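You operate a simulated robot arm through the tools that you are given. There is no shell and no other tool.

You are at the controls of a simulated two-armed robot. One attempt, no reset.

Task
Clip both sides of the grey pot's loose sherd, then turn the disc to the purple dot and lock it.

It is judged by the outcome, as a careful person would: the job done as asked, and still so three seconds after it is handed in. It fails if anything else is knocked over, pushed out of place, dropped, spilled or broken.

Robot
Two 7-joint arms with fingered hands on one trunk that stands fixed in place. Base frame: the origin is at the foot of the trunk, x ahead of it, y to its left, z up. Units: mm, degrees, N and s.
The left shoulder is at [70, 139, 1083], the right one opposite. With the tool pointing down near the work surface each hand reaches from about 440 to 840 mm from the base axis, measured 20 degrees to its own side. Payload 3.9 kg a hand.
The TCP of each hand is the grasp point between the finger pads, 29 mm short of the fingertips. In the tool frame z runs along the fingers and y along their closing line. The gripper opens to 100 mm; its body begins 34 mm behind the TCP. The gripper is a hand of 5 fingers: y runs from the thumb to the fingers, the wrist lies at [-15, -105, -177] in the tool frame, and closing takes about 1.5 s.
Orientation is that of the tool frame in the base frame, as [roll, pitch, yaw] about the fixed x, y, z axes, in that order (R = Rz(yaw) Ry(pitch) Rx(roll)). With the fingers straight down and the wrist toward the robot, the tool's x, y and z point along [0, 1, 0], [1, 0, 0] and [0, 0, -1] of the base frame.

Tools
- The arms move only by the tool step_arm. It takes "left_steps", "right_steps" or both (then of equal length, played together; a hand with none holds still); each is text: rows parted by semicolons, each of 6 numbers parted by spaces: the shift along the tool's x, y, z in mm, then the turn, a rotation vector about the tool's x, y, z in degrees. In form: tx ty tz ax ay az; .... A call has 1 to 20 rows; each row shifts and turns the commanded pose from where the row before left it, along the tool's axes as they then stand. "left_jaw" and "right_jaw" are, for a hand that has rows, the opening in per cent of the stroke, from 0 (shut) to 100 (fully open), set as the call begins (left out, the last holds). Each row takes 0.2 s and may step no farther than 50 mm and 8.6 degrees from the row before; otherwise, or with a gripper value out of range, the whole call is refused. Where a pose cannot be reached the arm comes as near as it can. A force on the tool above 40 N (or 10 N above the force at the start of the call, whichever is more), or a blocked arm, ends the call early, and 0.2 s more pass. Each finger travels about 153 mm/s and halts on what it meets, pressing with about 23 N; the grip force reading is that of the motor and also rises with nothing between the fingers. The clock runs only during rows and for 0.2 s after the last one: add rows that do not move to give the fingers time. The reply holds the time, the measured pose of the TCP, the force on the tool along the base axes, the opening and the grip force, in the units named above and with some noise, with the torque about the TCP (base axes, N m) and any sound that the robot's microphone picked up.
- Cameras (640 x 400 px; columns grow to the right, rows downward): "scene" is now at [127.7, 44.2, 1408.6]; the picture's right is [0.49, -0.87, 0.00], its down [-0.47, -0.26, -0.84] and it looks along [0.74, 0.41, -0.54] (base axes); focal length 308 px, centre (320, 200). "left" rides on the left gripper at [-66, -86, -121] in its tool frame; the picture's right is [-0.76, -0.31, 0.58], its down [0.59, -0.70, 0.40] and it looks along [0.28, 0.64, 0.71] (tool axes); focal length 247 px, centre (320, 200). "right" rides on the right gripper at [66, -86, -121] in its tool frame; the picture's right is [-0.76, 0.31, -0.58], its down [-0.59, -0.70, 0.40] and it looks along [-0.28, 0.64, 0.71] (tool axes); focal length 247 px, centre (320, 200). There is no depth. A picture from a camera that has moved, and an enlarged one, comes with that camera's place and axes in the base frame and with its lens.
- get_image(camera): a new picture of that camera. It takes no simulated time.
- lift_body(by): slides the trunk up (or, below 0, down) by that many mm; the arms and the scene camera ride with it, the base frame stays. It gives what a move gives, with no picture.
- finger_targets(index, middle, ring, little, thumb_bend, thumb_turn, hand): sets how far each is bent, from 0 (flat) to 1 (curled in); at 0.3 the hand is open as for a grip, at 0.7 the pads meet at the TCP. One left out holds its place. A second passes; each finger stops where it meets its share of the squeeze, and holds until it gets a number again. A gripper value or a shape takes the hand back. It gives what a move gives, with no picture; readings hold the bend of each and the force on index, middle, ring, little, thumb and palm. thumb_turn goes from beside the hand (0) to across from the fingers (1), as for a grip.
- set_grasp(shape, hand): the hand has 5 fingers and takes this shape, open, in about a second: jaw (thumb against the fingers, like two jaws); tri (thumb and two fingers); tip (a fingertip pinch); poke (one finger out to press); point (the index stretched); flat (the hand flat); cup (the hand cupped); fist (a fist). The gripper value then closes the fingers along that shape, each until it touches; the sizes above hold for jaw. It gives what a move gives, with no picture.
- pan_tilt(pan, tilt): turns the head with the scene camera to pan (to the left, within 86 degrees either way) and tilt (down, from -29 to 69), counted from straight ahead of the robot. It gives what a move gives.
- close_up(camera, box): a new picture of the part [left, top, right, bottom] of that camera's present view, enlarged. It takes no simulated time.
- hand_in(): hands the job in; it is judged then, once.

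Nothing tells you positions but the pictures and the camera data. Unless the task says otherwise, let go and move clear before handing in.

The tools are called after "Emit:" by a JSON object that holds its "method" and its "body". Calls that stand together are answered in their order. step_arm: Moves the arms, as the interface text tells. Its arguments: {"type":"object","properties":{"left_steps":{"type":"string"},"left_jaw":{"type":"number"},"right_steps":{"type":"string"},"right_jaw":{"type":"number"}},"required":[]} The other tools are called the same way: lift_body (by) moves the trunk up or down; set_grasp (shape, hand) gives the hand a shape; finger_targets (index, middle, ring, little, thumb_bend, thumb_turn, hand) moves the fingers one by one; pan_tilt (pan, tilt) turns the head that bears the scene camera; get_image (camera) takes a picture; close_up (camera, box) takes an enlarged picture of a part of a camera's view; hand_in () hands the job in.

At the start:

```text
time: 0.0
left_ee_pos: [433.2, 415.1, 1162.3]
left_tool_rot: [-180.0, -0.1, 113.8]
left_contact_force: [-0.1, -0.6, -0.7]
left_moment: [0.0, -0.04, 0.0]
left_grip_width: 99.7
left_grip_force: 0.0
left_shape: jaw
left_bend: [0.3, 0.3, 0.3, 0.3, 0.3, 0.98]
left_finger forces: [0.0, 0.0, 0.0, 0.1, 0.0, 0.0]
right_ee_pos: [474.4, -1.5, 1126.8]
right_tool_rot: [-180.0, 0.0, 113.6]
right_contact_force: [-0.2, 0.1, 0.2]
right_moment: [0.0, 0.01, 0.01]
right_grip_width: 99.7
right_grip_force: 0.0
right_shape: jaw
right_bend: [0.3, 0.3, 0.3, 0.3, 0.3, 0.98]
right_finger forces: [0.0, 0.0, 0.1, 0.0, 0.1, 0.0]
trunk travel left (down, up): [-725.0, 115.0]
head pan, tilt (commanded): [29.2, 32.6]
```

scene: 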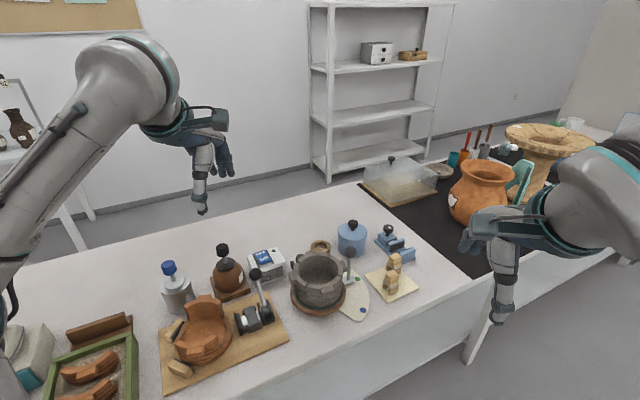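
right: 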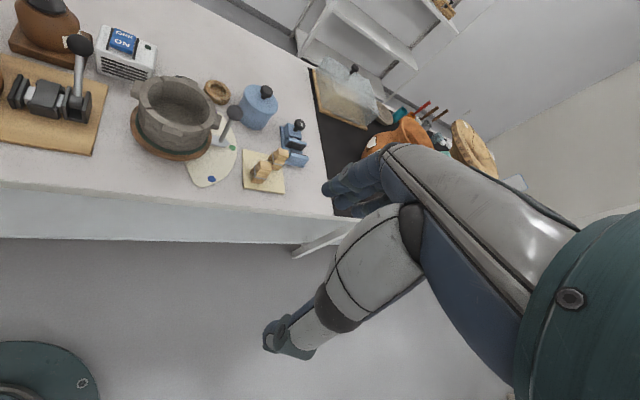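
left: 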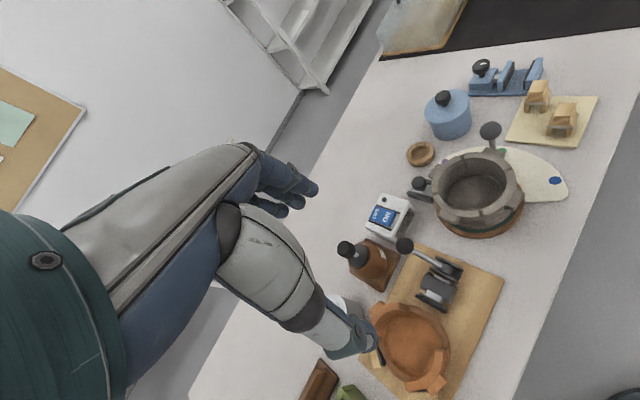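

I see a table with a grey pot on a turntable disc, a lever beside it, a plate with coloured dots, and two wooden clips on a tan card. I'll look closer at the pot, disc and clips before moving.

Emit:
{"method": "close_up", "body": {"camera": "scene", "box": [260, 210, 440, 330]}}

Emit:
{"method": "close_up", "body": {"camera": "left", "box": [360, 30, 640, 250]}}

Emit:
{"method": "close_up", "body": {"camera": "right", "box": [80, 40, 340, 220]}}

```text
3.33 times, centred on (350, 270) of scene
camera zoom: at [127.7, 44.2, 1408.6], right [0.49, -0.87, 0.0], down [-0.47, -0.26, -0.84], along [0.74, 0.41, -0.54], focal length 1027 px, centre (220, -33)
```

zoom: 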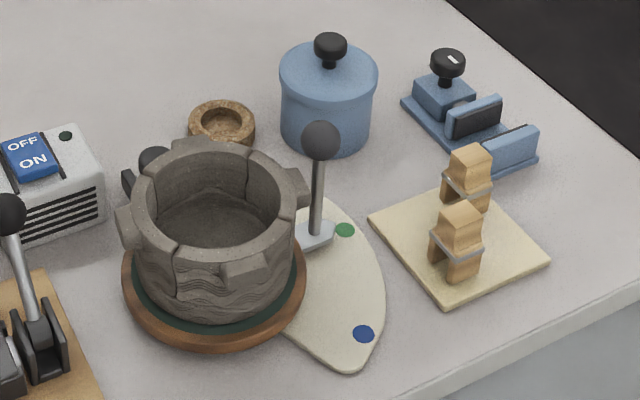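

```text
1.82 times, centred on (500, 140) of left
camera zoom: at [382.4, 319.0, 1283.3], right [0.02, -0.82, -0.58], down [-0.88, 0.26, -0.4], along [0.47, 0.52, -0.71], focal length 449 px, centre (-7, 309)
```

zoom: 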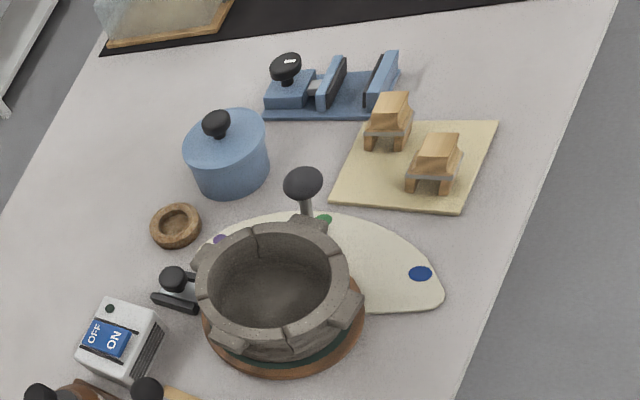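

```text
2.22 times, centred on (210, 130) of right
camera zoom: at [369.2, 26.2, 1246.3], right [0.58, -0.57, 0.58], down [-0.41, -0.82, -0.4], along [0.7, 0.0, -0.71], focal length 549 px, centre (564, 356)
```

zoom: 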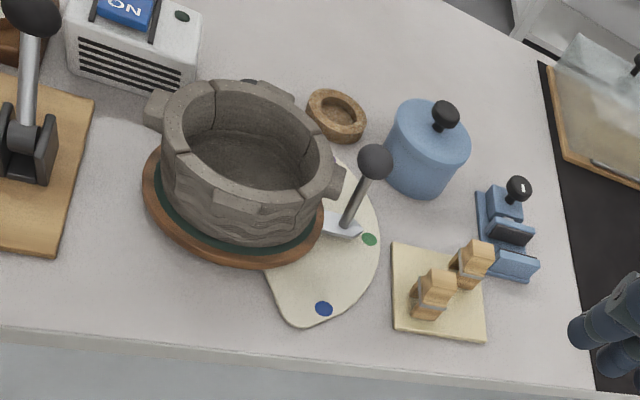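

The grey pot sits on a turntable at roughly (600, 312), its handle near the green dot, with the purple dot to the far left and a dark lock lever behind the pot. I'll zoom in to find the cracks, the lock and the clips.

Emit:
{"method": "close_up", "body": {"camera": "scene", "box": [285, 235, 365, 285]}}

Emit:
{"method": "close_up", "body": {"camera": "scene", "box": [280, 260, 376, 320]}}

Emit:
{"method": "close_up", "body": {"camera": "left", "box": [400, 130, 544, 240]}}

Emit:
{"method": "close_up", "body": {"camera": "right", "box": [120, 65, 248, 165]}}

Emit:
{"method": "close_up", "body": {"camera": "right", "box": [220, 110, 332, 200]}}

Emit:
{"method": "close_up", "body": {"camera": "left", "box": [490, 50, 618, 150]}}

```text
8.00 times, centred on (325, 260) of scene
camera zoom: at [127.7, 44.2, 1408.6], right [0.49, -0.87, 0.0], down [-0.47, -0.26, -0.84], along [0.74, 0.41, -0.54], focal length 2465 px, centre (280, -280)
```

zoom: 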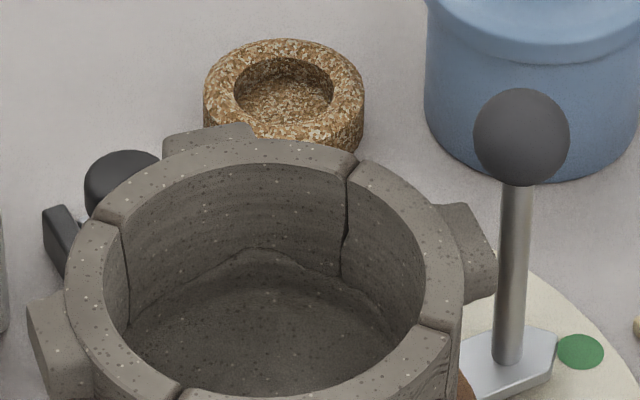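

```text
6.67 times, centred on (328, 290) of scene
camera zoom: at [127.7, 44.2, 1408.6], right [0.49, -0.87, 0.0], down [-0.47, -0.26, -0.84], along [0.74, 0.41, -0.54], focal length 2054 px, centre (267, -400)
```

zoom: 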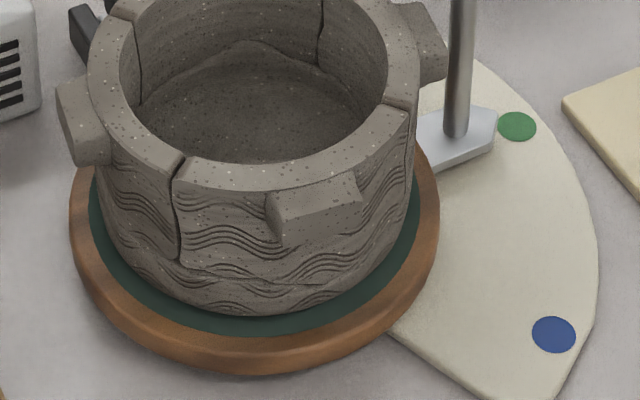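

```text
3.64 times, centred on (472, 185) of left
camera zoom: at [382.4, 319.0, 1283.3], right [0.02, -0.82, -0.58], down [-0.88, 0.26, -0.4], along [0.47, 0.52, -0.71], focal length 898 px, centre (-233, 254)
```

zoom: 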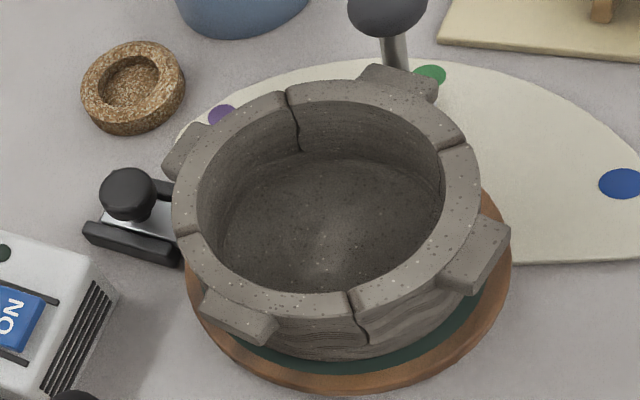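

```text
4.00 times, centred on (184, 115) of right
camera zoom: at [369.2, 26.2, 1246.3], right [0.58, -0.57, 0.58], down [-0.41, -0.82, -0.4], along [0.7, 0.0, -0.71], focal length 988 px, centre (864, 540)
```

zoom: 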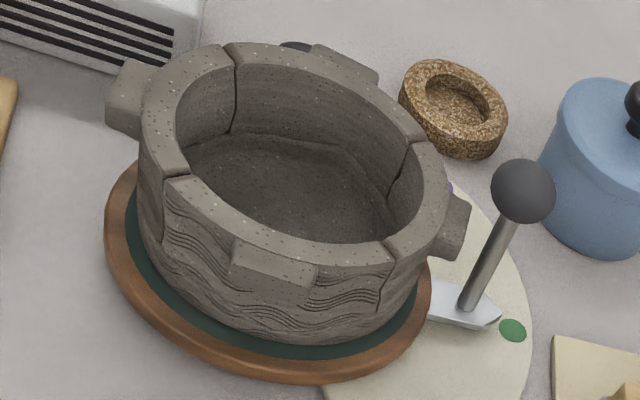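

```text
4.44 times, centred on (276, 155) of right
camera zoom: at [369.2, 26.2, 1246.3], right [0.58, -0.57, 0.58], down [-0.41, -0.82, -0.4], along [0.7, 0.0, -0.71], focal length 1098 px, centre (516, 400)
```

zoom: 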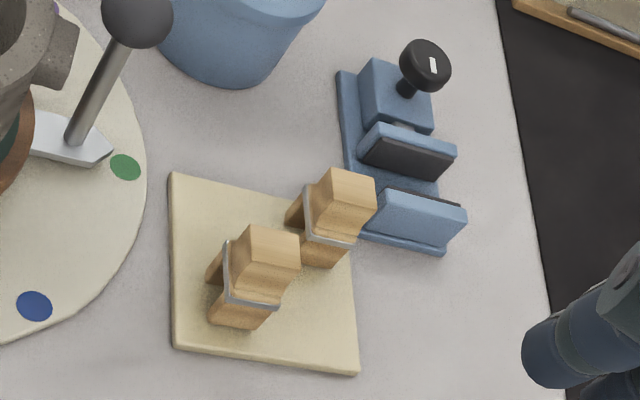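

```text
4.00 times, centred on (554, 100) of left
camera zoom: at [382.4, 319.0, 1283.3], right [0.02, -0.82, -0.58], down [-0.88, 0.26, -0.4], along [0.47, 0.52, -0.71], focal length 988 px, centre (-616, 600)
```

zoom: 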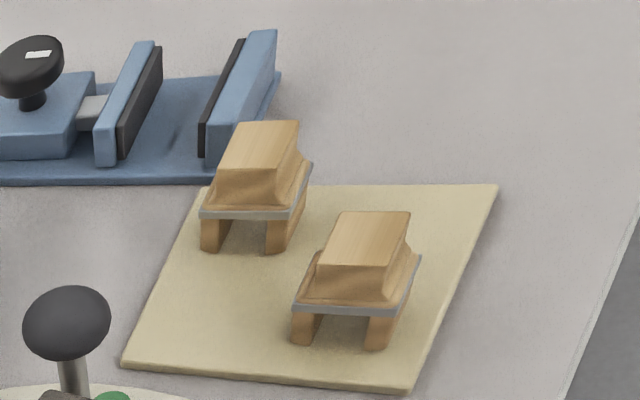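

Four seams and four lugs are visible on the pot; I must tell which sherd is the loose one. I'll zoom on each seam.

Emit:
{"method": "close_up", "body": {"camera": "scene", "box": [288, 265, 320, 295]}}

Emit:
{"method": "close_up", "body": {"camera": "scene", "box": [325, 260, 357, 300]}}

Emit:
{"method": "close_up", "body": {"camera": "scene", "box": [312, 245, 348, 275]}}

Emit:
{"method": "close_up", "body": {"camera": "left", "box": [425, 170, 485, 230]}}

Emit:
{"method": "close_up", "body": {"camera": "left", "box": [450, 140, 520, 190]}}

Emit:
{"method": "close_up", "body": {"camera": "right", "box": [190, 85, 240, 150]}}

Emit:
{"method": "close_up", "body": {"camera": "right", "box": [135, 70, 195, 120]}}

```text
13.33 times, centred on (304, 280) of scene
camera zoom: at [127.7, 44.2, 1408.6], right [0.49, -0.87, 0.0], down [-0.47, -0.26, -0.84], along [0.74, 0.41, -0.54], focal length 4108 px, centre (533, -867)
```

zoom: 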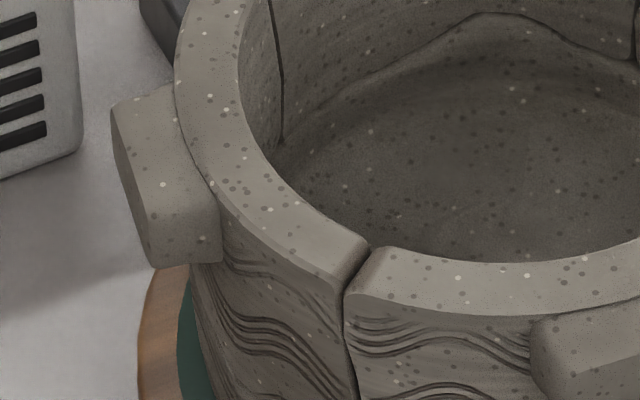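

```text
10.00 times, centred on (341, 280) of scene
camera zoom: at [127.7, 44.2, 1408.6], right [0.49, -0.87, 0.0], down [-0.47, -0.26, -0.84], along [0.74, 0.41, -0.54], focal length 3081 px, centre (110, -600)
```

zoom: 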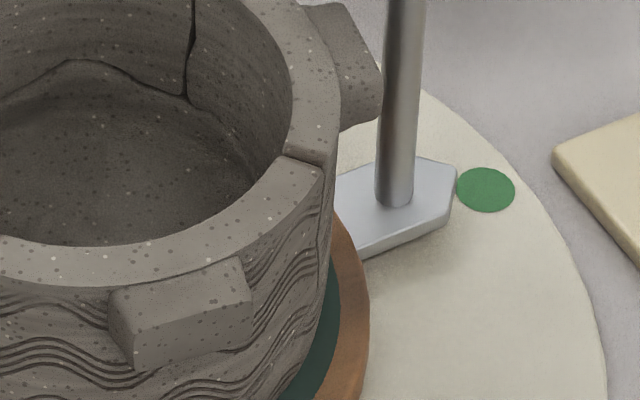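

```text
13.33 times, centred on (330, 260) of scene
camera zoom: at [127.7, 44.2, 1408.6], right [0.49, -0.87, 0.0], down [-0.47, -0.26, -0.84], along [0.74, 0.41, -0.54], focal length 4108 px, centre (187, -600)
```

zoom: 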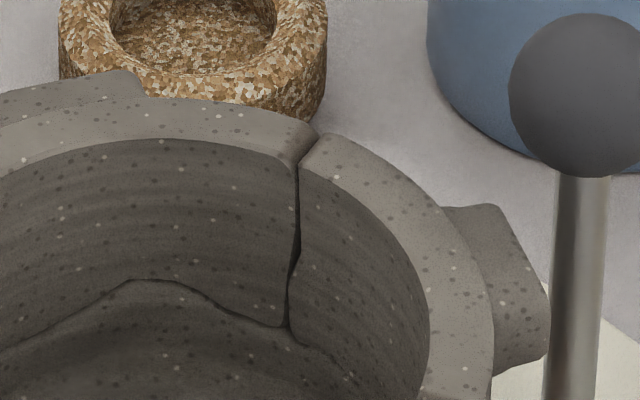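

```text
6.67 times, centred on (455, 200) of left
camera zoom: at [382.4, 319.0, 1283.3], right [0.02, -0.82, -0.58], down [-0.88, 0.26, -0.4], along [0.47, 0.52, -0.71], focal length 1646 px, centre (-580, 200)
```

zoom: 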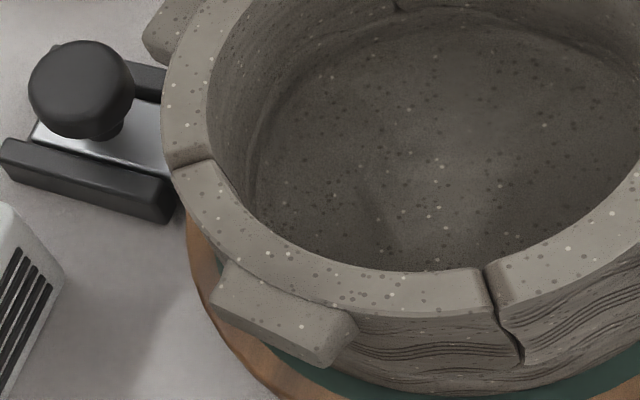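

```text
8.00 times, centred on (485, 165) of left
camera zoom: at [382.4, 319.0, 1283.3], right [0.02, -0.82, -0.58], down [-0.88, 0.26, -0.4], along [0.47, 0.52, -0.71], focal length 1976 px, centre (-1000, 480)
```

zoom: 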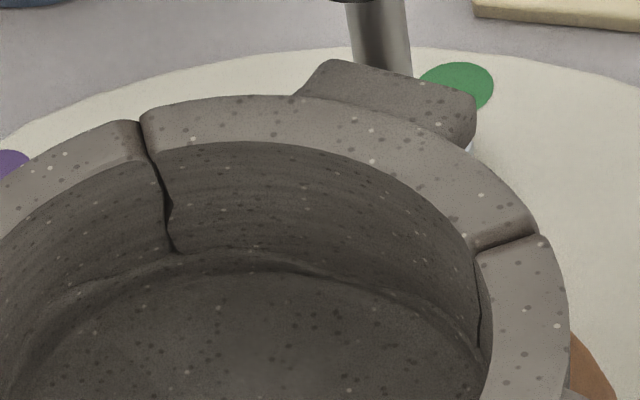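

```text
6.15 times, centred on (215, 118) of right
camera zoom: at [369.2, 26.2, 1246.3], right [0.58, -0.57, 0.58], down [-0.41, -0.82, -0.4], along [0.7, 0.0, -0.71], focal length 1520 px, centre (966, 708)
```

zoom: 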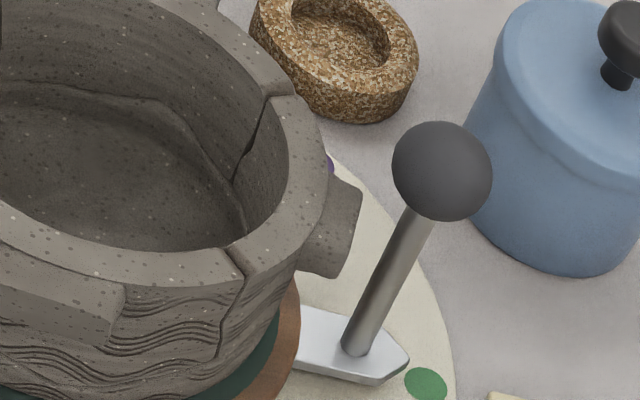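

```text
8.00 times, centred on (165, 95) of right
camera zoom: at [369.2, 26.2, 1246.3], right [0.58, -0.57, 0.58], down [-0.41, -0.82, -0.4], along [0.7, 0.0, -0.71], focal length 1976 px, centre (1560, 1040)
```

zoom: 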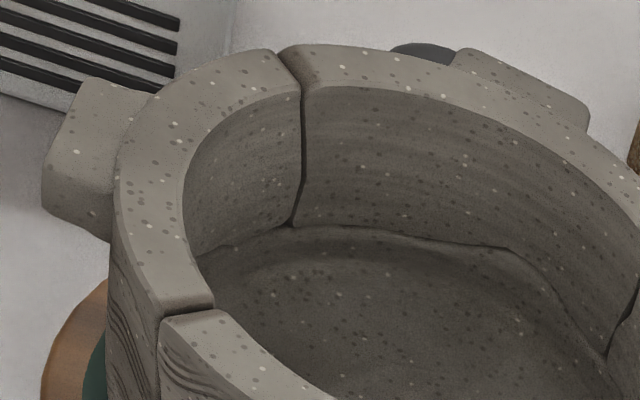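

The seams at the back-right and front-left look most open so far; I'll check the clips in detail and the lock too before moving a camera over the pot.

Emit:
{"method": "close_up", "body": {"camera": "scene", "box": [376, 248, 408, 298]}}

Emit:
{"method": "close_up", "body": {"camera": "right", "box": [250, 140, 300, 190]}}

Emit:
{"method": "close_up", "body": {"camera": "left", "box": [525, 75, 585, 145]}}

Emit:
{"method": "close_up", "body": {"camera": "left", "box": [405, 165, 455, 215]}}

Emit:
{"method": "close_up", "body": {"camera": "scene", "box": [200, 230, 300, 340]}}

```text
8.00 times, centred on (392, 273) of scene
camera zoom: at [127.7, 44.2, 1408.6], right [0.49, -0.87, 0.0], down [-0.47, -0.26, -0.84], along [0.74, 0.41, -0.54], focal length 2465 px, centre (-256, -384)
```

zoom: 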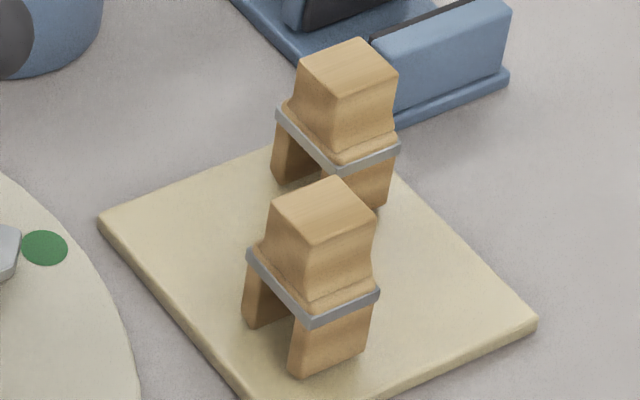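

```text
8.00 times, centred on (275, 165) of right
camera zoom: at [369.2, 26.2, 1246.3], right [0.58, -0.57, 0.58], down [-0.41, -0.82, -0.4], along [0.7, 0.0, -0.71], focal length 1976 px, centre (680, 480)
```

zoom: 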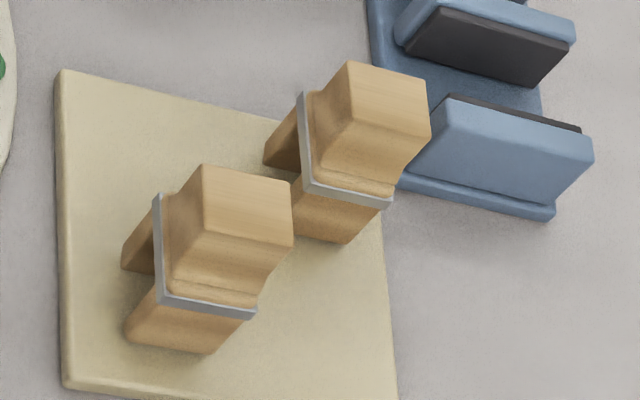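

```text
5.71 times, centred on (555, 110) of left
camera zoom: at [382.4, 319.0, 1283.3], right [0.02, -0.82, -0.58], down [-0.88, 0.26, -0.4], along [0.47, 0.52, -0.71], focal length 1411 px, centre (-1023, 714)
```

zoom: 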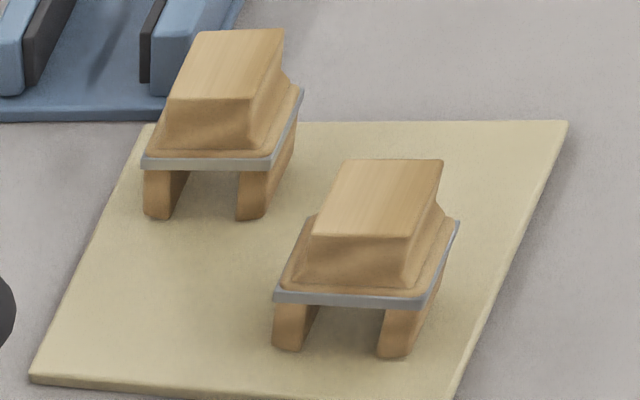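

```text
8.00 times, centred on (430, 190) of left
camera zoom: at [382.4, 319.0, 1283.3], right [0.02, -0.82, -0.58], down [-0.88, 0.26, -0.4], along [0.47, 0.52, -0.71], focal length 1976 px, centre (-560, 280)
```

zoom: 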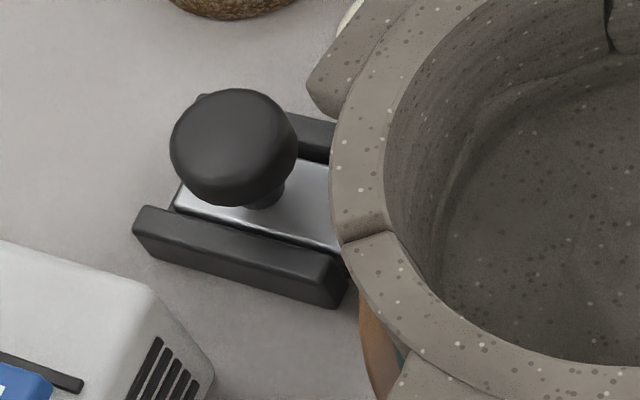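

```text
3.64 times, centred on (250, 285) of scene
camera zoom: at [127.7, 44.2, 1408.6], right [0.49, -0.87, 0.0], down [-0.47, -0.26, -0.84], along [0.74, 0.41, -0.54], focal length 1120 px, centre (574, -109)
```

zoom: 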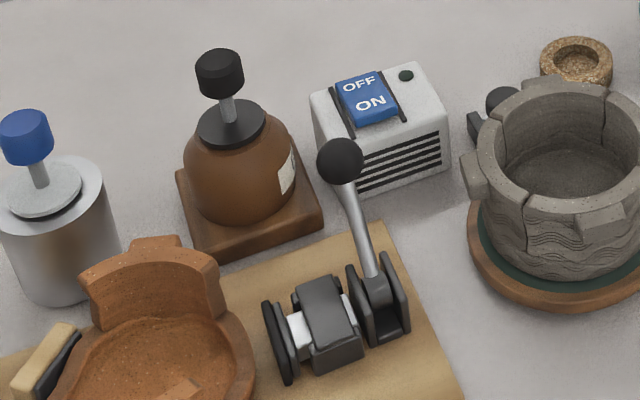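

The lock is a sliding bolt with a black knob behind the pot, and the clips are two-legged saddles. I'll bring both wrist cameras closer (staying high) to measure the pot and clips.

Emit:
{"method": "step_arm", "body": {"left_steps": "-2.75 9.5 33.7 0 0 0; -2.75 9.5 33.7 0 0 0; -2.75 9.5 33.7 0 0 0; -2.75 9.5 33.7 0 0 0; -2.75 9.5 33.7 0 0 0; -2.75 9.5 33.7 0 0 0; 0 0 0 0 0 0", "right_steps": "-1.75 26.5 33.3 0 0 0; -1.75 26.5 33.3 0 0 0; -1.75 26.5 33.3 0 0 0; -1.75 26.5 33.3 0 0 0; -1.75 26.5 33.3 0 0 0; -1.75 26.5 33.3 0 0 0; 0 0 0 0 0 0"}}

Emit:
{"method": "get_image", "body": {"camera": "left"}}

Emit:
{"method": "get_image", "body": {"camera": "right"}}

Emit:
{"method": "get_image", "body": {"camera": "scene"}}

```text
time: 1.6
left_ee_pos: [489.8, 418.8, 960.6]
left_tool_rot: [179.9, 0.0, 113.6]
left_contact_force: [-0.2, 0.0, 0.2]
left_moment: [-0.01, -0.01, 0.01]
left_grip_width: 99.8
left_grip_force: 0.1
left_shape: jaw
left_bend: [0.3, 0.3, 0.3, 0.3, 0.3, 0.98]
left_finger forces: [0.1, 0.0, 0.1, 0.0, 0.0, 0.0]
right_ee_pos: [623.9, 51.0, 925.3]
right_tool_rot: [179.9, 0.0, 113.6]
right_contact_force: [0.0, 0.1, -0.3]
right_moment: [-0.02, 0.03, -0.02]
right_grip_width: 99.6
right_grip_force: 0.1
right_shape: jaw
right_bend: [0.3, 0.3, 0.3, 0.3, 0.3, 0.98]
right_finger forces: [0.0, 0.0, 0.0, 0.1, 0.0, 0.0]
trunk travel left (down, up): [-725.0, 115.0]
head pan, tilt (commanded): [29.2, 32.6]
```

```text
taken
camera left: at [438.8, 324.8, 1081.6], right [0.02, -0.82, -0.58], down [-0.88, 0.26, -0.4], along [0.47, 0.52, -0.71], focal length 247 px, centre (320, 200)
```

left: 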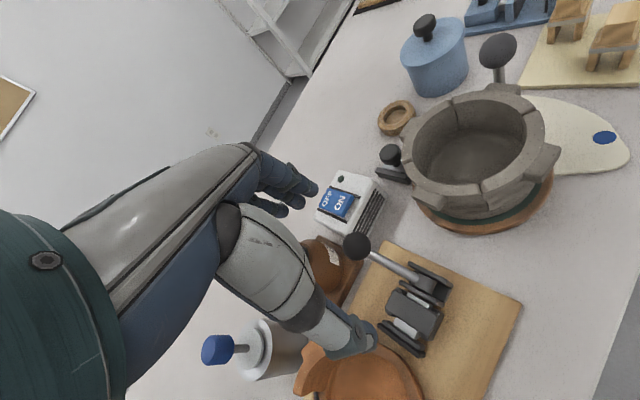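

```text
taken
camera right: at [518.4, 77.6, 1045.7], right [0.58, -0.57, 0.58], down [-0.41, -0.82, -0.4], along [0.7, 0.0, -0.71], focal length 247 px, centre (320, 200)
```

right: 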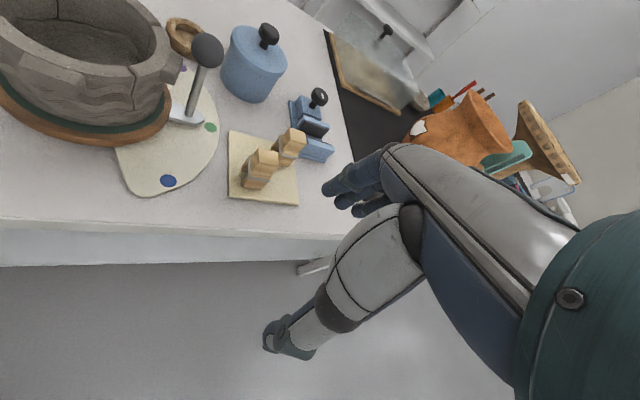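

```text
taken
camera scene: at [126.2, 43.5, 1408.8], right [0.49, -0.87, 0.0], down [-0.47, -0.26, -0.84], along [0.74, 0.41, -0.54], focal length 308 px, centre (320, 200)
```

scene: 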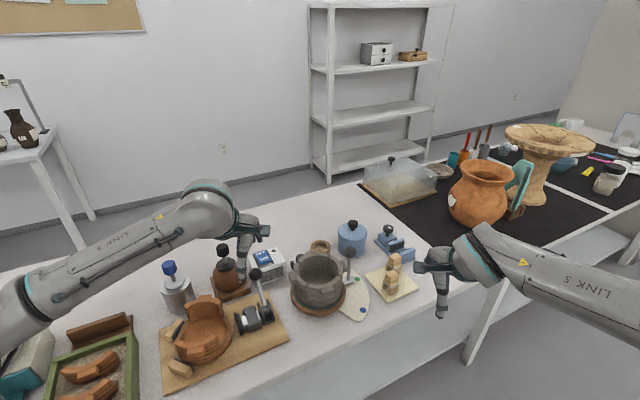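

Both cameras are closer now and nothing has been touched. I'll zoom on the pot's seams, lock and clips from these views.

Emit:
{"method": "close_up", "body": {"camera": "left", "box": [370, 75, 570, 235]}}

Emit:
{"method": "close_up", "body": {"camera": "left", "box": [400, 80, 480, 130]}}

Emit:
{"method": "close_up", "body": {"camera": "left", "box": [490, 80, 570, 140]}}

Emit:
{"method": "close_up", "body": {"camera": "left", "box": [375, 130, 455, 190]}}

Emit:
{"method": "close_up", "body": {"camera": "left", "box": [450, 150, 550, 230]}}

Emit:
{"method": "close_up", "body": {"camera": "right", "box": [225, 110, 315, 210]}}

Emit:
{"method": "close_up", "body": {"camera": "right", "box": [60, 0, 220, 130]}}

```text
2.50 times, centred on (470, 155) of left
camera zoom: at [438.8, 324.8, 1081.6], right [0.02, -0.82, -0.58], down [-0.88, 0.26, -0.4], along [0.47, 0.52, -0.71], focal length 617 px, centre (-55, 312)
```

zoom: 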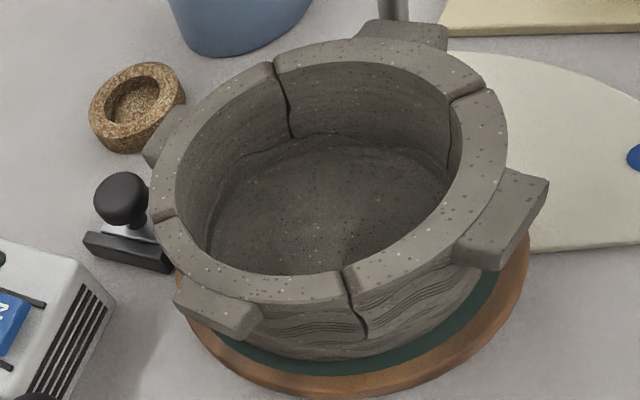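

```text
8.00 times, centred on (440, 105) of left
camera zoom: at [438.8, 324.8, 1081.6], right [0.02, -0.82, -0.58], down [-0.88, 0.26, -0.4], along [0.47, 0.52, -0.71], focal length 1976 px, centre (-640, 960)
```

zoom: 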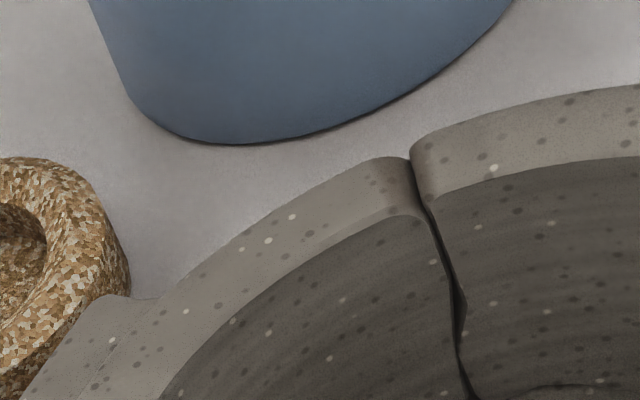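

```text
6.67 times, centred on (530, 110) of left
camera zoom: at [438.8, 324.8, 1081.6], right [0.02, -0.82, -0.58], down [-0.88, 0.26, -0.4], along [0.47, 0.52, -0.71], focal length 1646 px, centre (-1080, 800)
```

zoom: 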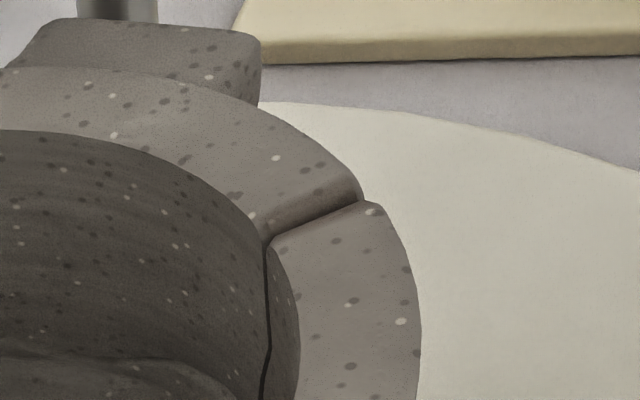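

```text
6.67 times, centred on (415, 160) of left
camera zoom: at [438.8, 324.8, 1081.6], right [0.02, -0.82, -0.58], down [-0.88, 0.26, -0.4], along [0.47, 0.52, -0.71], focal length 1646 px, centre (-313, 467)
```

zoom: 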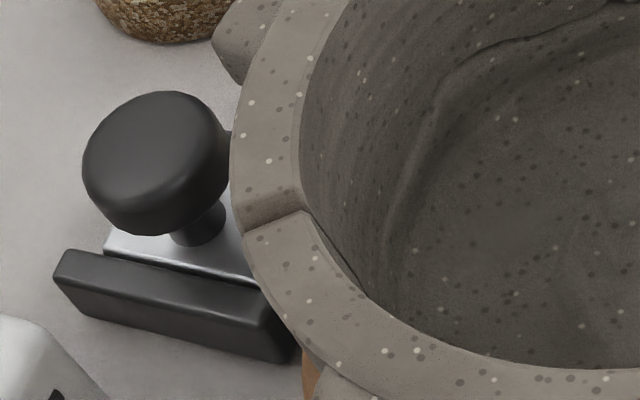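

```text
5.00 times, centred on (500, 190) of left
camera zoom: at [438.8, 324.8, 1081.6], right [0.02, -0.82, -0.58], down [-0.88, 0.26, -0.4], along [0.47, 0.52, -0.71], focal length 1235 px, centre (-580, 250)
```

zoom: 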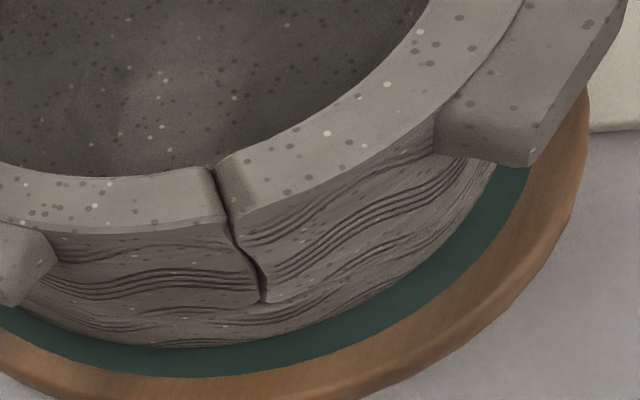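

```text
4.00 times, centred on (270, 160) of right
camera zoom: at [518.4, 77.6, 1045.7], right [0.58, -0.57, 0.58], down [-0.41, -0.82, -0.4], along [0.7, 0.0, -0.71], focal length 988 px, centre (520, 360)
```

zoom: 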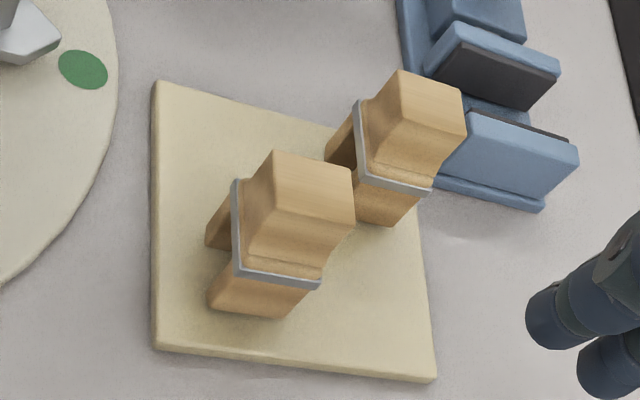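

```text
3.08 times, centred on (140, 65) of right
camera zoom: at [518.4, 77.6, 1045.7], right [0.58, -0.57, 0.58], down [-0.41, -0.82, -0.4], along [0.7, 0.0, -0.71], focal length 760 px, centre (874, 615)
```

zoom: 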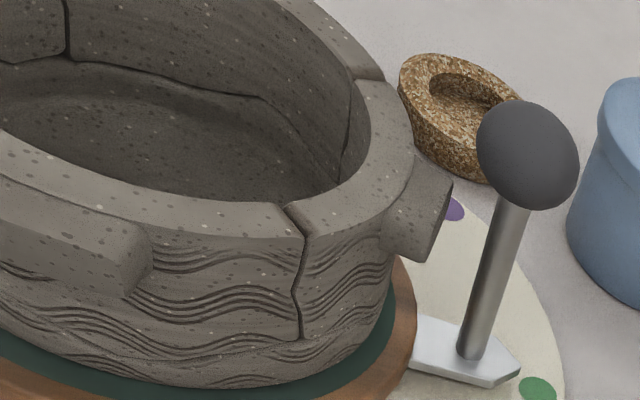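

I estimate the pot centre near (613, 320), rim at z≈838, seams at about 180°, 90°, 0° and −85°. I still need to pick out the loose sherd, so I'll zoom further on each seam.

Emit:
{"method": "close_up", "body": {"camera": "right", "box": [115, 35, 165, 85]}}

Emit:
{"method": "close_up", "body": {"camera": "right", "box": [140, 5, 180, 55]}}

Emit:
{"method": "close_up", "body": {"camera": "left", "box": [440, 90, 470, 125]}}

Emit:
{"method": "close_up", "body": {"camera": "left", "box": [470, 175, 510, 220]}}

Emit:
{"method": "close_up", "body": {"camera": "left", "box": [395, 130, 435, 175]}}

Emit:
{"method": "close_up", "body": {"camera": "left", "box": [500, 85, 550, 140]}}

Emit:
{"method": "close_up", "body": {"camera": "scene", "box": [284, 250, 310, 290]}}

```text
8.00 times, centred on (140, 60) of right
camera zoom: at [518.4, 77.6, 1045.7], right [0.58, -0.57, 0.58], down [-0.41, -0.82, -0.4], along [0.7, 0.0, -0.71], focal length 1976 px, centre (1760, 1320)
```

zoom: 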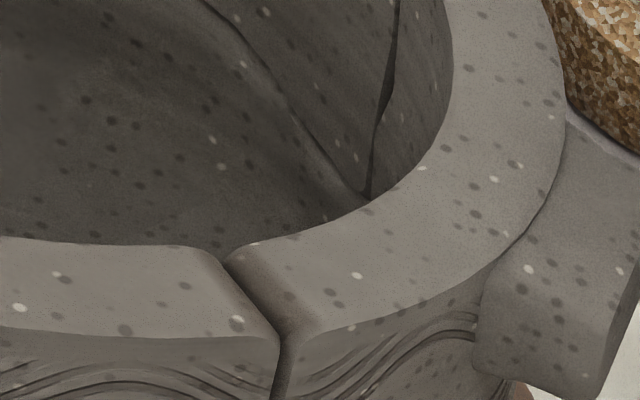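

```text
8.00 times, centred on (160, 30) of right
camera zoom: at [518.4, 77.6, 1045.7], right [0.58, -0.57, 0.58], down [-0.41, -0.82, -0.4], along [0.7, 0.0, -0.71], focal length 1976 px, centre (1600, 1560)
```

zoom: 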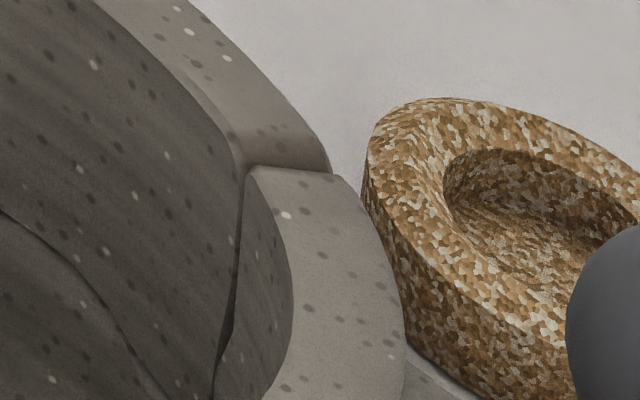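

```text
11.43 times, centred on (455, 108) of left
camera zoom: at [438.8, 324.8, 1081.6], right [0.02, -0.82, -0.58], down [-0.88, 0.26, -0.4], along [0.47, 0.52, -0.71], focal length 2823 px, centre (-1223, 1257)
```

zoom: 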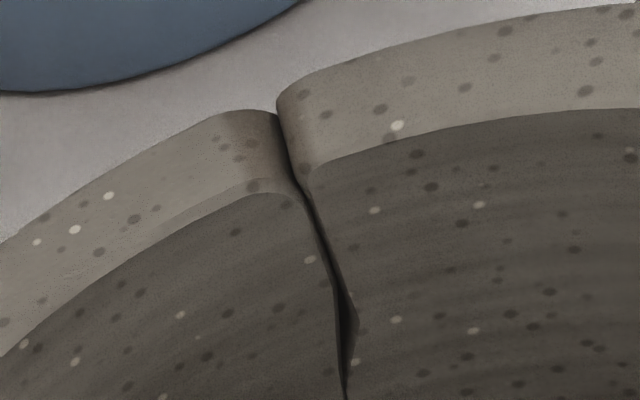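

```text
8.89 times, centred on (490, 198) of left
camera zoom: at [438.8, 324.8, 1081.6], right [0.02, -0.82, -0.58], down [-0.88, 0.26, -0.4], along [0.47, 0.52, -0.71], focal length 2195 px, centre (-1191, 222)
```

zoom: 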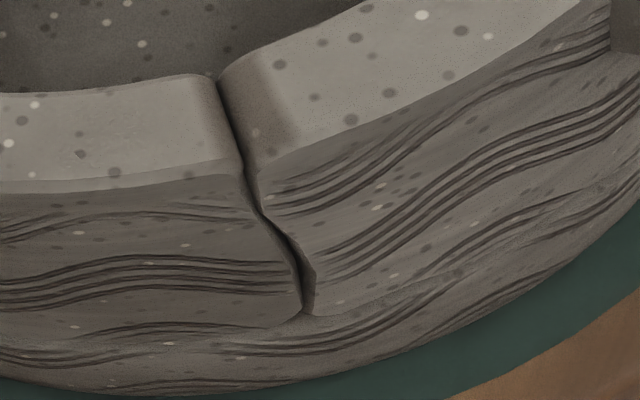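

```text
8.89 times, centred on (415, 152) of left
camera zoom: at [438.8, 324.8, 1081.6], right [0.02, -0.82, -0.58], down [-0.88, 0.26, -0.4], along [0.47, 0.52, -0.71], focal length 2195 px, centre (-524, 622)
```

zoom: 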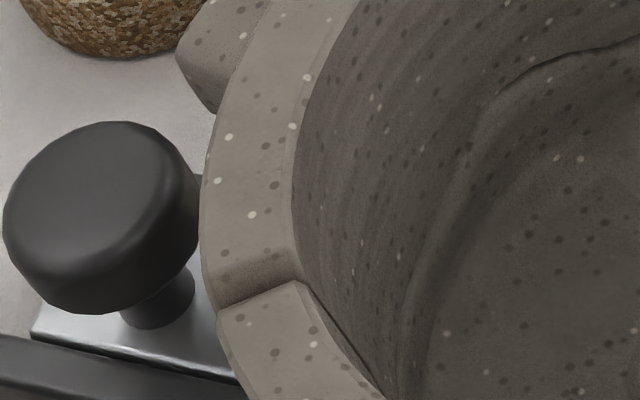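

```text
7.27 times, centred on (525, 112) of left
camera zoom: at [438.8, 324.8, 1081.6], right [0.02, -0.82, -0.58], down [-0.88, 0.26, -0.4], along [0.47, 0.52, -0.71], focal length 1796 px, centre (-1171, 836)
```

zoom: 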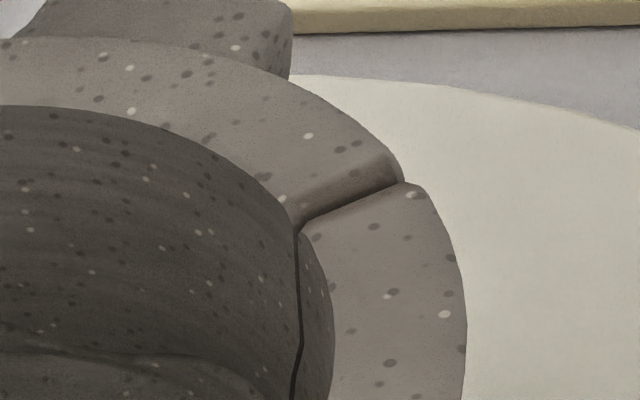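

```text
10.00 times, centred on (297, 270) of scene
camera zoom: at [126.2, 43.5, 1408.8], right [0.49, -0.87, 0.0], down [-0.47, -0.26, -0.84], along [0.74, 0.41, -0.54], focal length 3081 px, centre (550, -500)
```

zoom: 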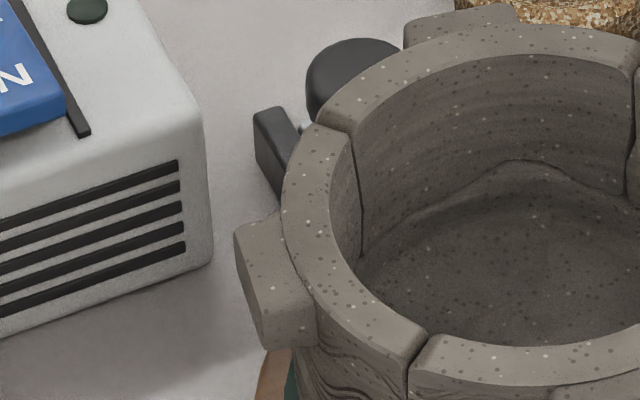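

Four sherds with very similar seams; I can't tell the loose one from above. I'll bring the right wrist camera to a low angle in front of the pot to see any rim step or gap.

Emit:
{"method": "step_arm", "body": {"right_steps": "25 -12.5 15.5 0 0 0; 25 -12.5 15.5 0 0 0; 25 -12.5 15.5 0 0 0; 25 -12.5 15.5 0 0 0; 0 0 0 -7 0 0; 0 0 0 -7 0 0; 0 0 0 -7 0 0; 0 0 0 -7 0 0; 0 0 0 -7 0 0; 0 0 0 0 0 0"}}

Emit:
{"method": "get_image", "body": {"camera": "right"}}

```text
time: 3.8
left_ee_pos: [490.7, 419.9, 960.6]
left_tool_rot: [180.0, 0.0, 113.6]
left_contact_force: [0.2, 0.6, -0.4]
left_moment: [-0.02, 0.01, 0.02]
left_grip_width: 99.7
left_grip_force: 0.1
left_shape: jaw
left_bend: [0.3, 0.3, 0.3, 0.3, 0.3, 0.98]
left_finger forces: [0.0, 0.1, 0.1, 0.1, 0.0, 0.1]
right_ee_pos: [538.9, 125.3, 864.8]
right_tool_rot: [144.8, -0.1, 113.6]
right_contact_force: [0.3, 0.0, 0.1]
right_moment: [-0.01, -0.01, 0.01]
right_grip_width: 99.5
right_grip_force: 0.1
right_shape: jaw
right_bend: [0.3, 0.3, 0.3, 0.3, 0.3, 0.98]
right_finger forces: [0.1, 0.1, 0.1, 0.1, 0.1, 0.1]
trunk travel left (down, up): [-725.0, 115.0]
head pan, tilt (commanded): [29.2, 32.6]
```

```text
taken
camera right: at [383.8, 129.6, 913.6], right [0.23, -0.73, 0.65], down [-0.08, -0.68, -0.73], along [0.97, 0.12, -0.21], focal length 247 px, centre (320, 200)
```

right: 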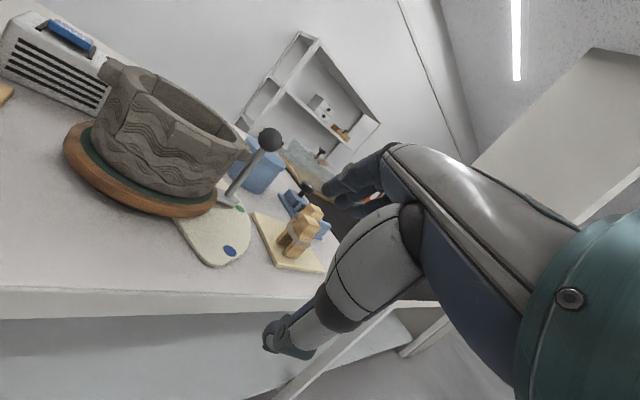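

Emit:
{"method": "close_up", "body": {"camera": "right", "box": [60, 50, 260, 225]}}

Emit:
{"method": "close_up", "body": {"camera": "right", "box": [90, 55, 170, 115]}}

Emit:
{"method": "close_up", "body": {"camera": "right", "box": [180, 100, 260, 200]}}

Emit:
{"method": "close_up", "body": {"camera": "right", "box": [245, 185, 340, 275]}}

```text
2.29 times, centred on (160, 138) of right
camera zoom: at [383.8, 129.6, 913.6], right [0.23, -0.73, 0.65], down [-0.08, -0.68, -0.73], along [0.97, 0.12, -0.21], focal length 564 px, centre (686, 343)
```

zoom: 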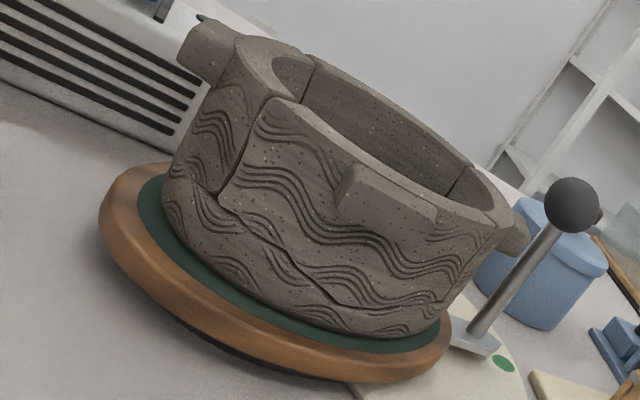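

```text
6.67 times, centred on (130, 85) of right
camera zoom: at [383.8, 129.6, 913.6], right [0.23, -0.73, 0.65], down [-0.08, -0.68, -0.73], along [0.97, 0.12, -0.21], focal length 1646 px, centre (1587, 967)
```

zoom: 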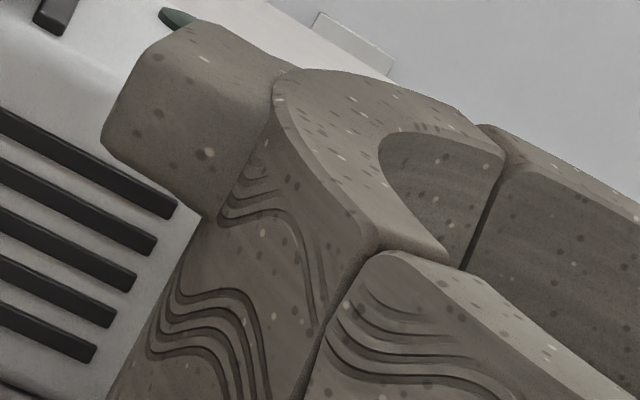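

```text
4.00 times, centred on (220, 150) of right
camera zoom: at [383.8, 129.6, 913.6], right [0.23, -0.73, 0.65], down [-0.08, -0.68, -0.73], along [0.97, 0.12, -0.21], focal length 988 px, centre (720, 400)
```

zoom: 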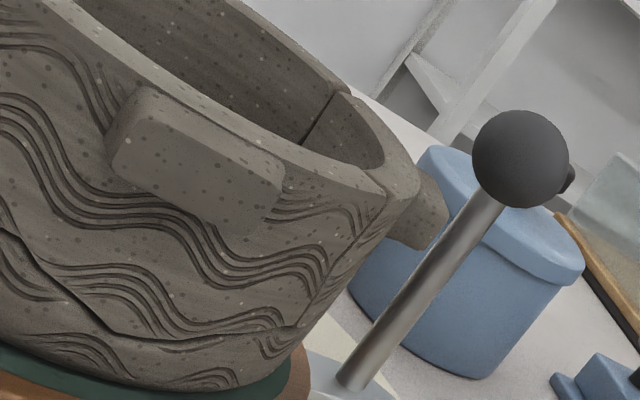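

```text
4.44 times, centred on (292, 230) of right
camera zoom: at [383.8, 129.6, 913.6], right [0.23, -0.73, 0.65], down [-0.08, -0.68, -0.73], along [0.97, 0.12, -0.21], focal length 1098 px, centre (442, 67)
```

zoom: 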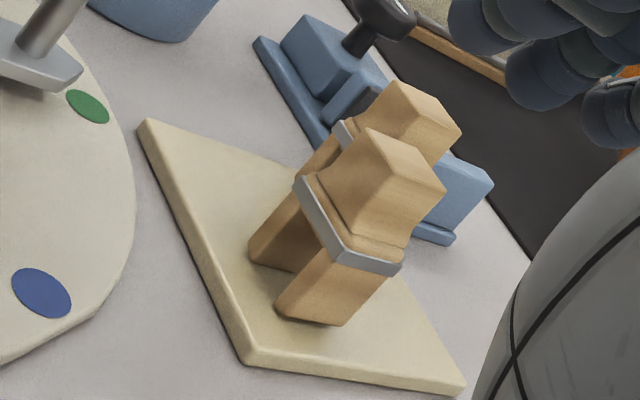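

Emit:
{"method": "close_up", "body": {"camera": "right", "box": [105, 95, 165, 145]}}

Emit:
{"method": "close_up", "body": {"camera": "right", "box": [140, 130, 210, 195]}}

Emit:
{"method": "close_up", "body": {"camera": "right", "box": [195, 130, 245, 195]}}

Emit:
{"method": "close_up", "body": {"camera": "left", "box": [410, 180, 530, 235]}}

```text
8.00 times, centred on (135, 120) of right
camera zoom: at [383.8, 129.6, 913.6], right [0.23, -0.73, 0.65], down [-0.08, -0.68, -0.73], along [0.97, 0.12, -0.21], focal length 1976 px, centre (1800, 840)
```

zoom: 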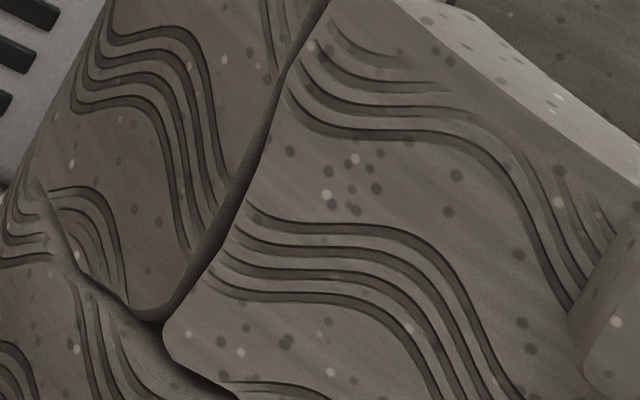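

```text
6.15 times, centred on (175, 162) of right
camera zoom: at [383.8, 129.6, 913.6], right [0.23, -0.73, 0.65], down [-0.08, -0.68, -0.73], along [0.97, 0.12, -0.21], focal length 1520 px, centre (1212, 431)
```

zoom: 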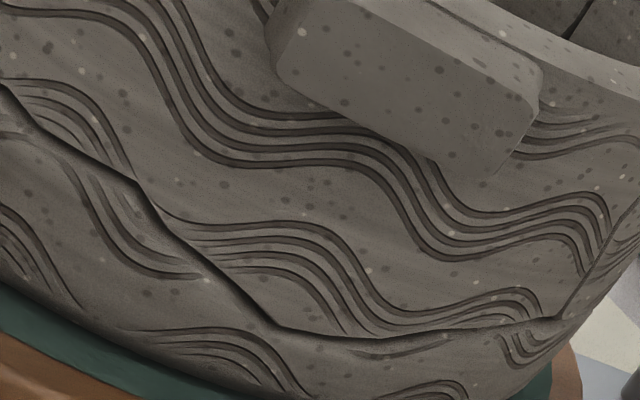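

```text
6.15 times, centred on (220, 162) of right
camera zoom: at [383.8, 129.6, 913.6], right [0.23, -0.73, 0.65], down [-0.08, -0.68, -0.73], along [0.97, 0.12, -0.21], focal length 1520 px, centre (935, 431)
```

zoom: 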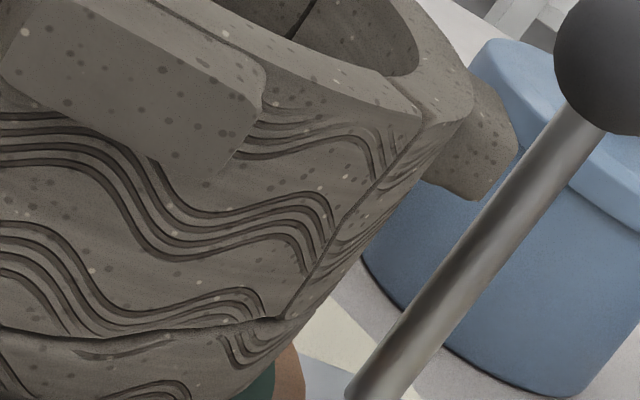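

```text
5.33 times, centred on (470, 208) of left
camera zoom: at [439.9, 325.0, 1081.4], right [0.02, -0.82, -0.58], down [-0.88, 0.26, -0.4], along [0.47, 0.52, -0.71], focal length 1317 px, centre (-480, 160)
```

zoom: 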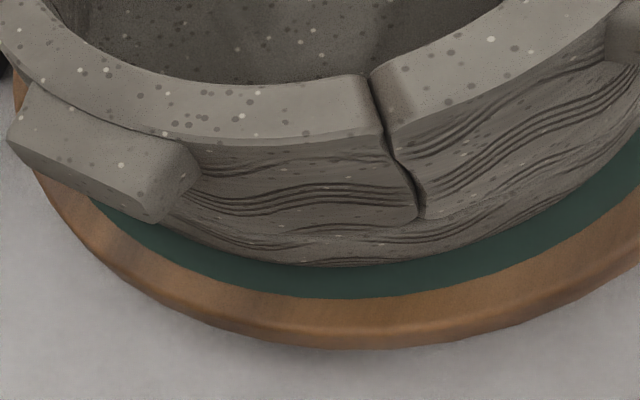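

All four seams look alike from here, though the front sherd's lower joint looks open. I'll get a true top-down view with the left wrist camera to compare gap widths fairly.

Emit:
{"method": "step_arm", "body": {"left_steps": "-13.2 30.3 -1 0 0 0; -13.2 30.3 -1 0 0 0; -13.2 30.3 -1 0 0 0; 0 0 0 7.6 3.8 0; 0 0 0 7.6 3.8 0; 0 0 0 7.6 3.8 0; 0 0 0 7.6 3.8 0; 0 0 0 0 0 0"}}

Emit:
{"method": "get_image", "body": {"camera": "left"}}

```text
time: 5.6
left_ee_pos: [591.5, 421.0, 963.8]
left_tool_rot: [-148.9, -14.5, 109.6]
left_contact_force: [0.2, 0.1, -0.4]
left_moment: [0.0, 0.01, -0.01]
left_grip_width: 99.6
left_grip_force: 0.1
left_shape: jaw
left_bend: [0.3, 0.3, 0.3, 0.3, 0.3, 0.98]
left_finger forces: [0.0, 0.0, 0.0, 0.1, 0.0, 0.0]
right_ee_pos: [538.9, 126.4, 865.3]
right_tool_rot: [144.9, 0.0, 113.8]
right_contact_force: [-0.4, 0.0, 0.1]
right_moment: [0.0, 0.0, 0.0]
right_grip_width: 99.9
right_grip_force: 0.0
right_shape: jaw
right_bend: [0.3, 0.3, 0.3, 0.3, 0.3, 0.98]
right_finger forces: [0.1, 0.0, 0.1, 0.0, 0.0, 0.1]
trunk travel left (down, up): [-725.0, 115.0]
head pan, tilt (commanded): [29.2, 32.6]
```

```text
taken
camera left: at [615.2, 323.0, 1090.4], right [-0.31, -0.8, -0.51], down [-0.95, 0.26, 0.17], along [0.0, 0.54, -0.84], focal length 247 px, centre (320, 200)
```

left: 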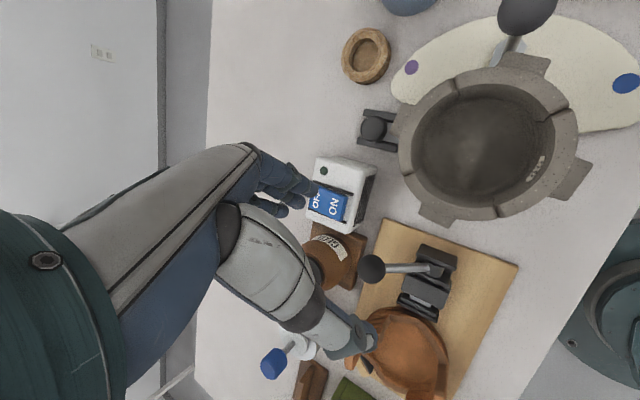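

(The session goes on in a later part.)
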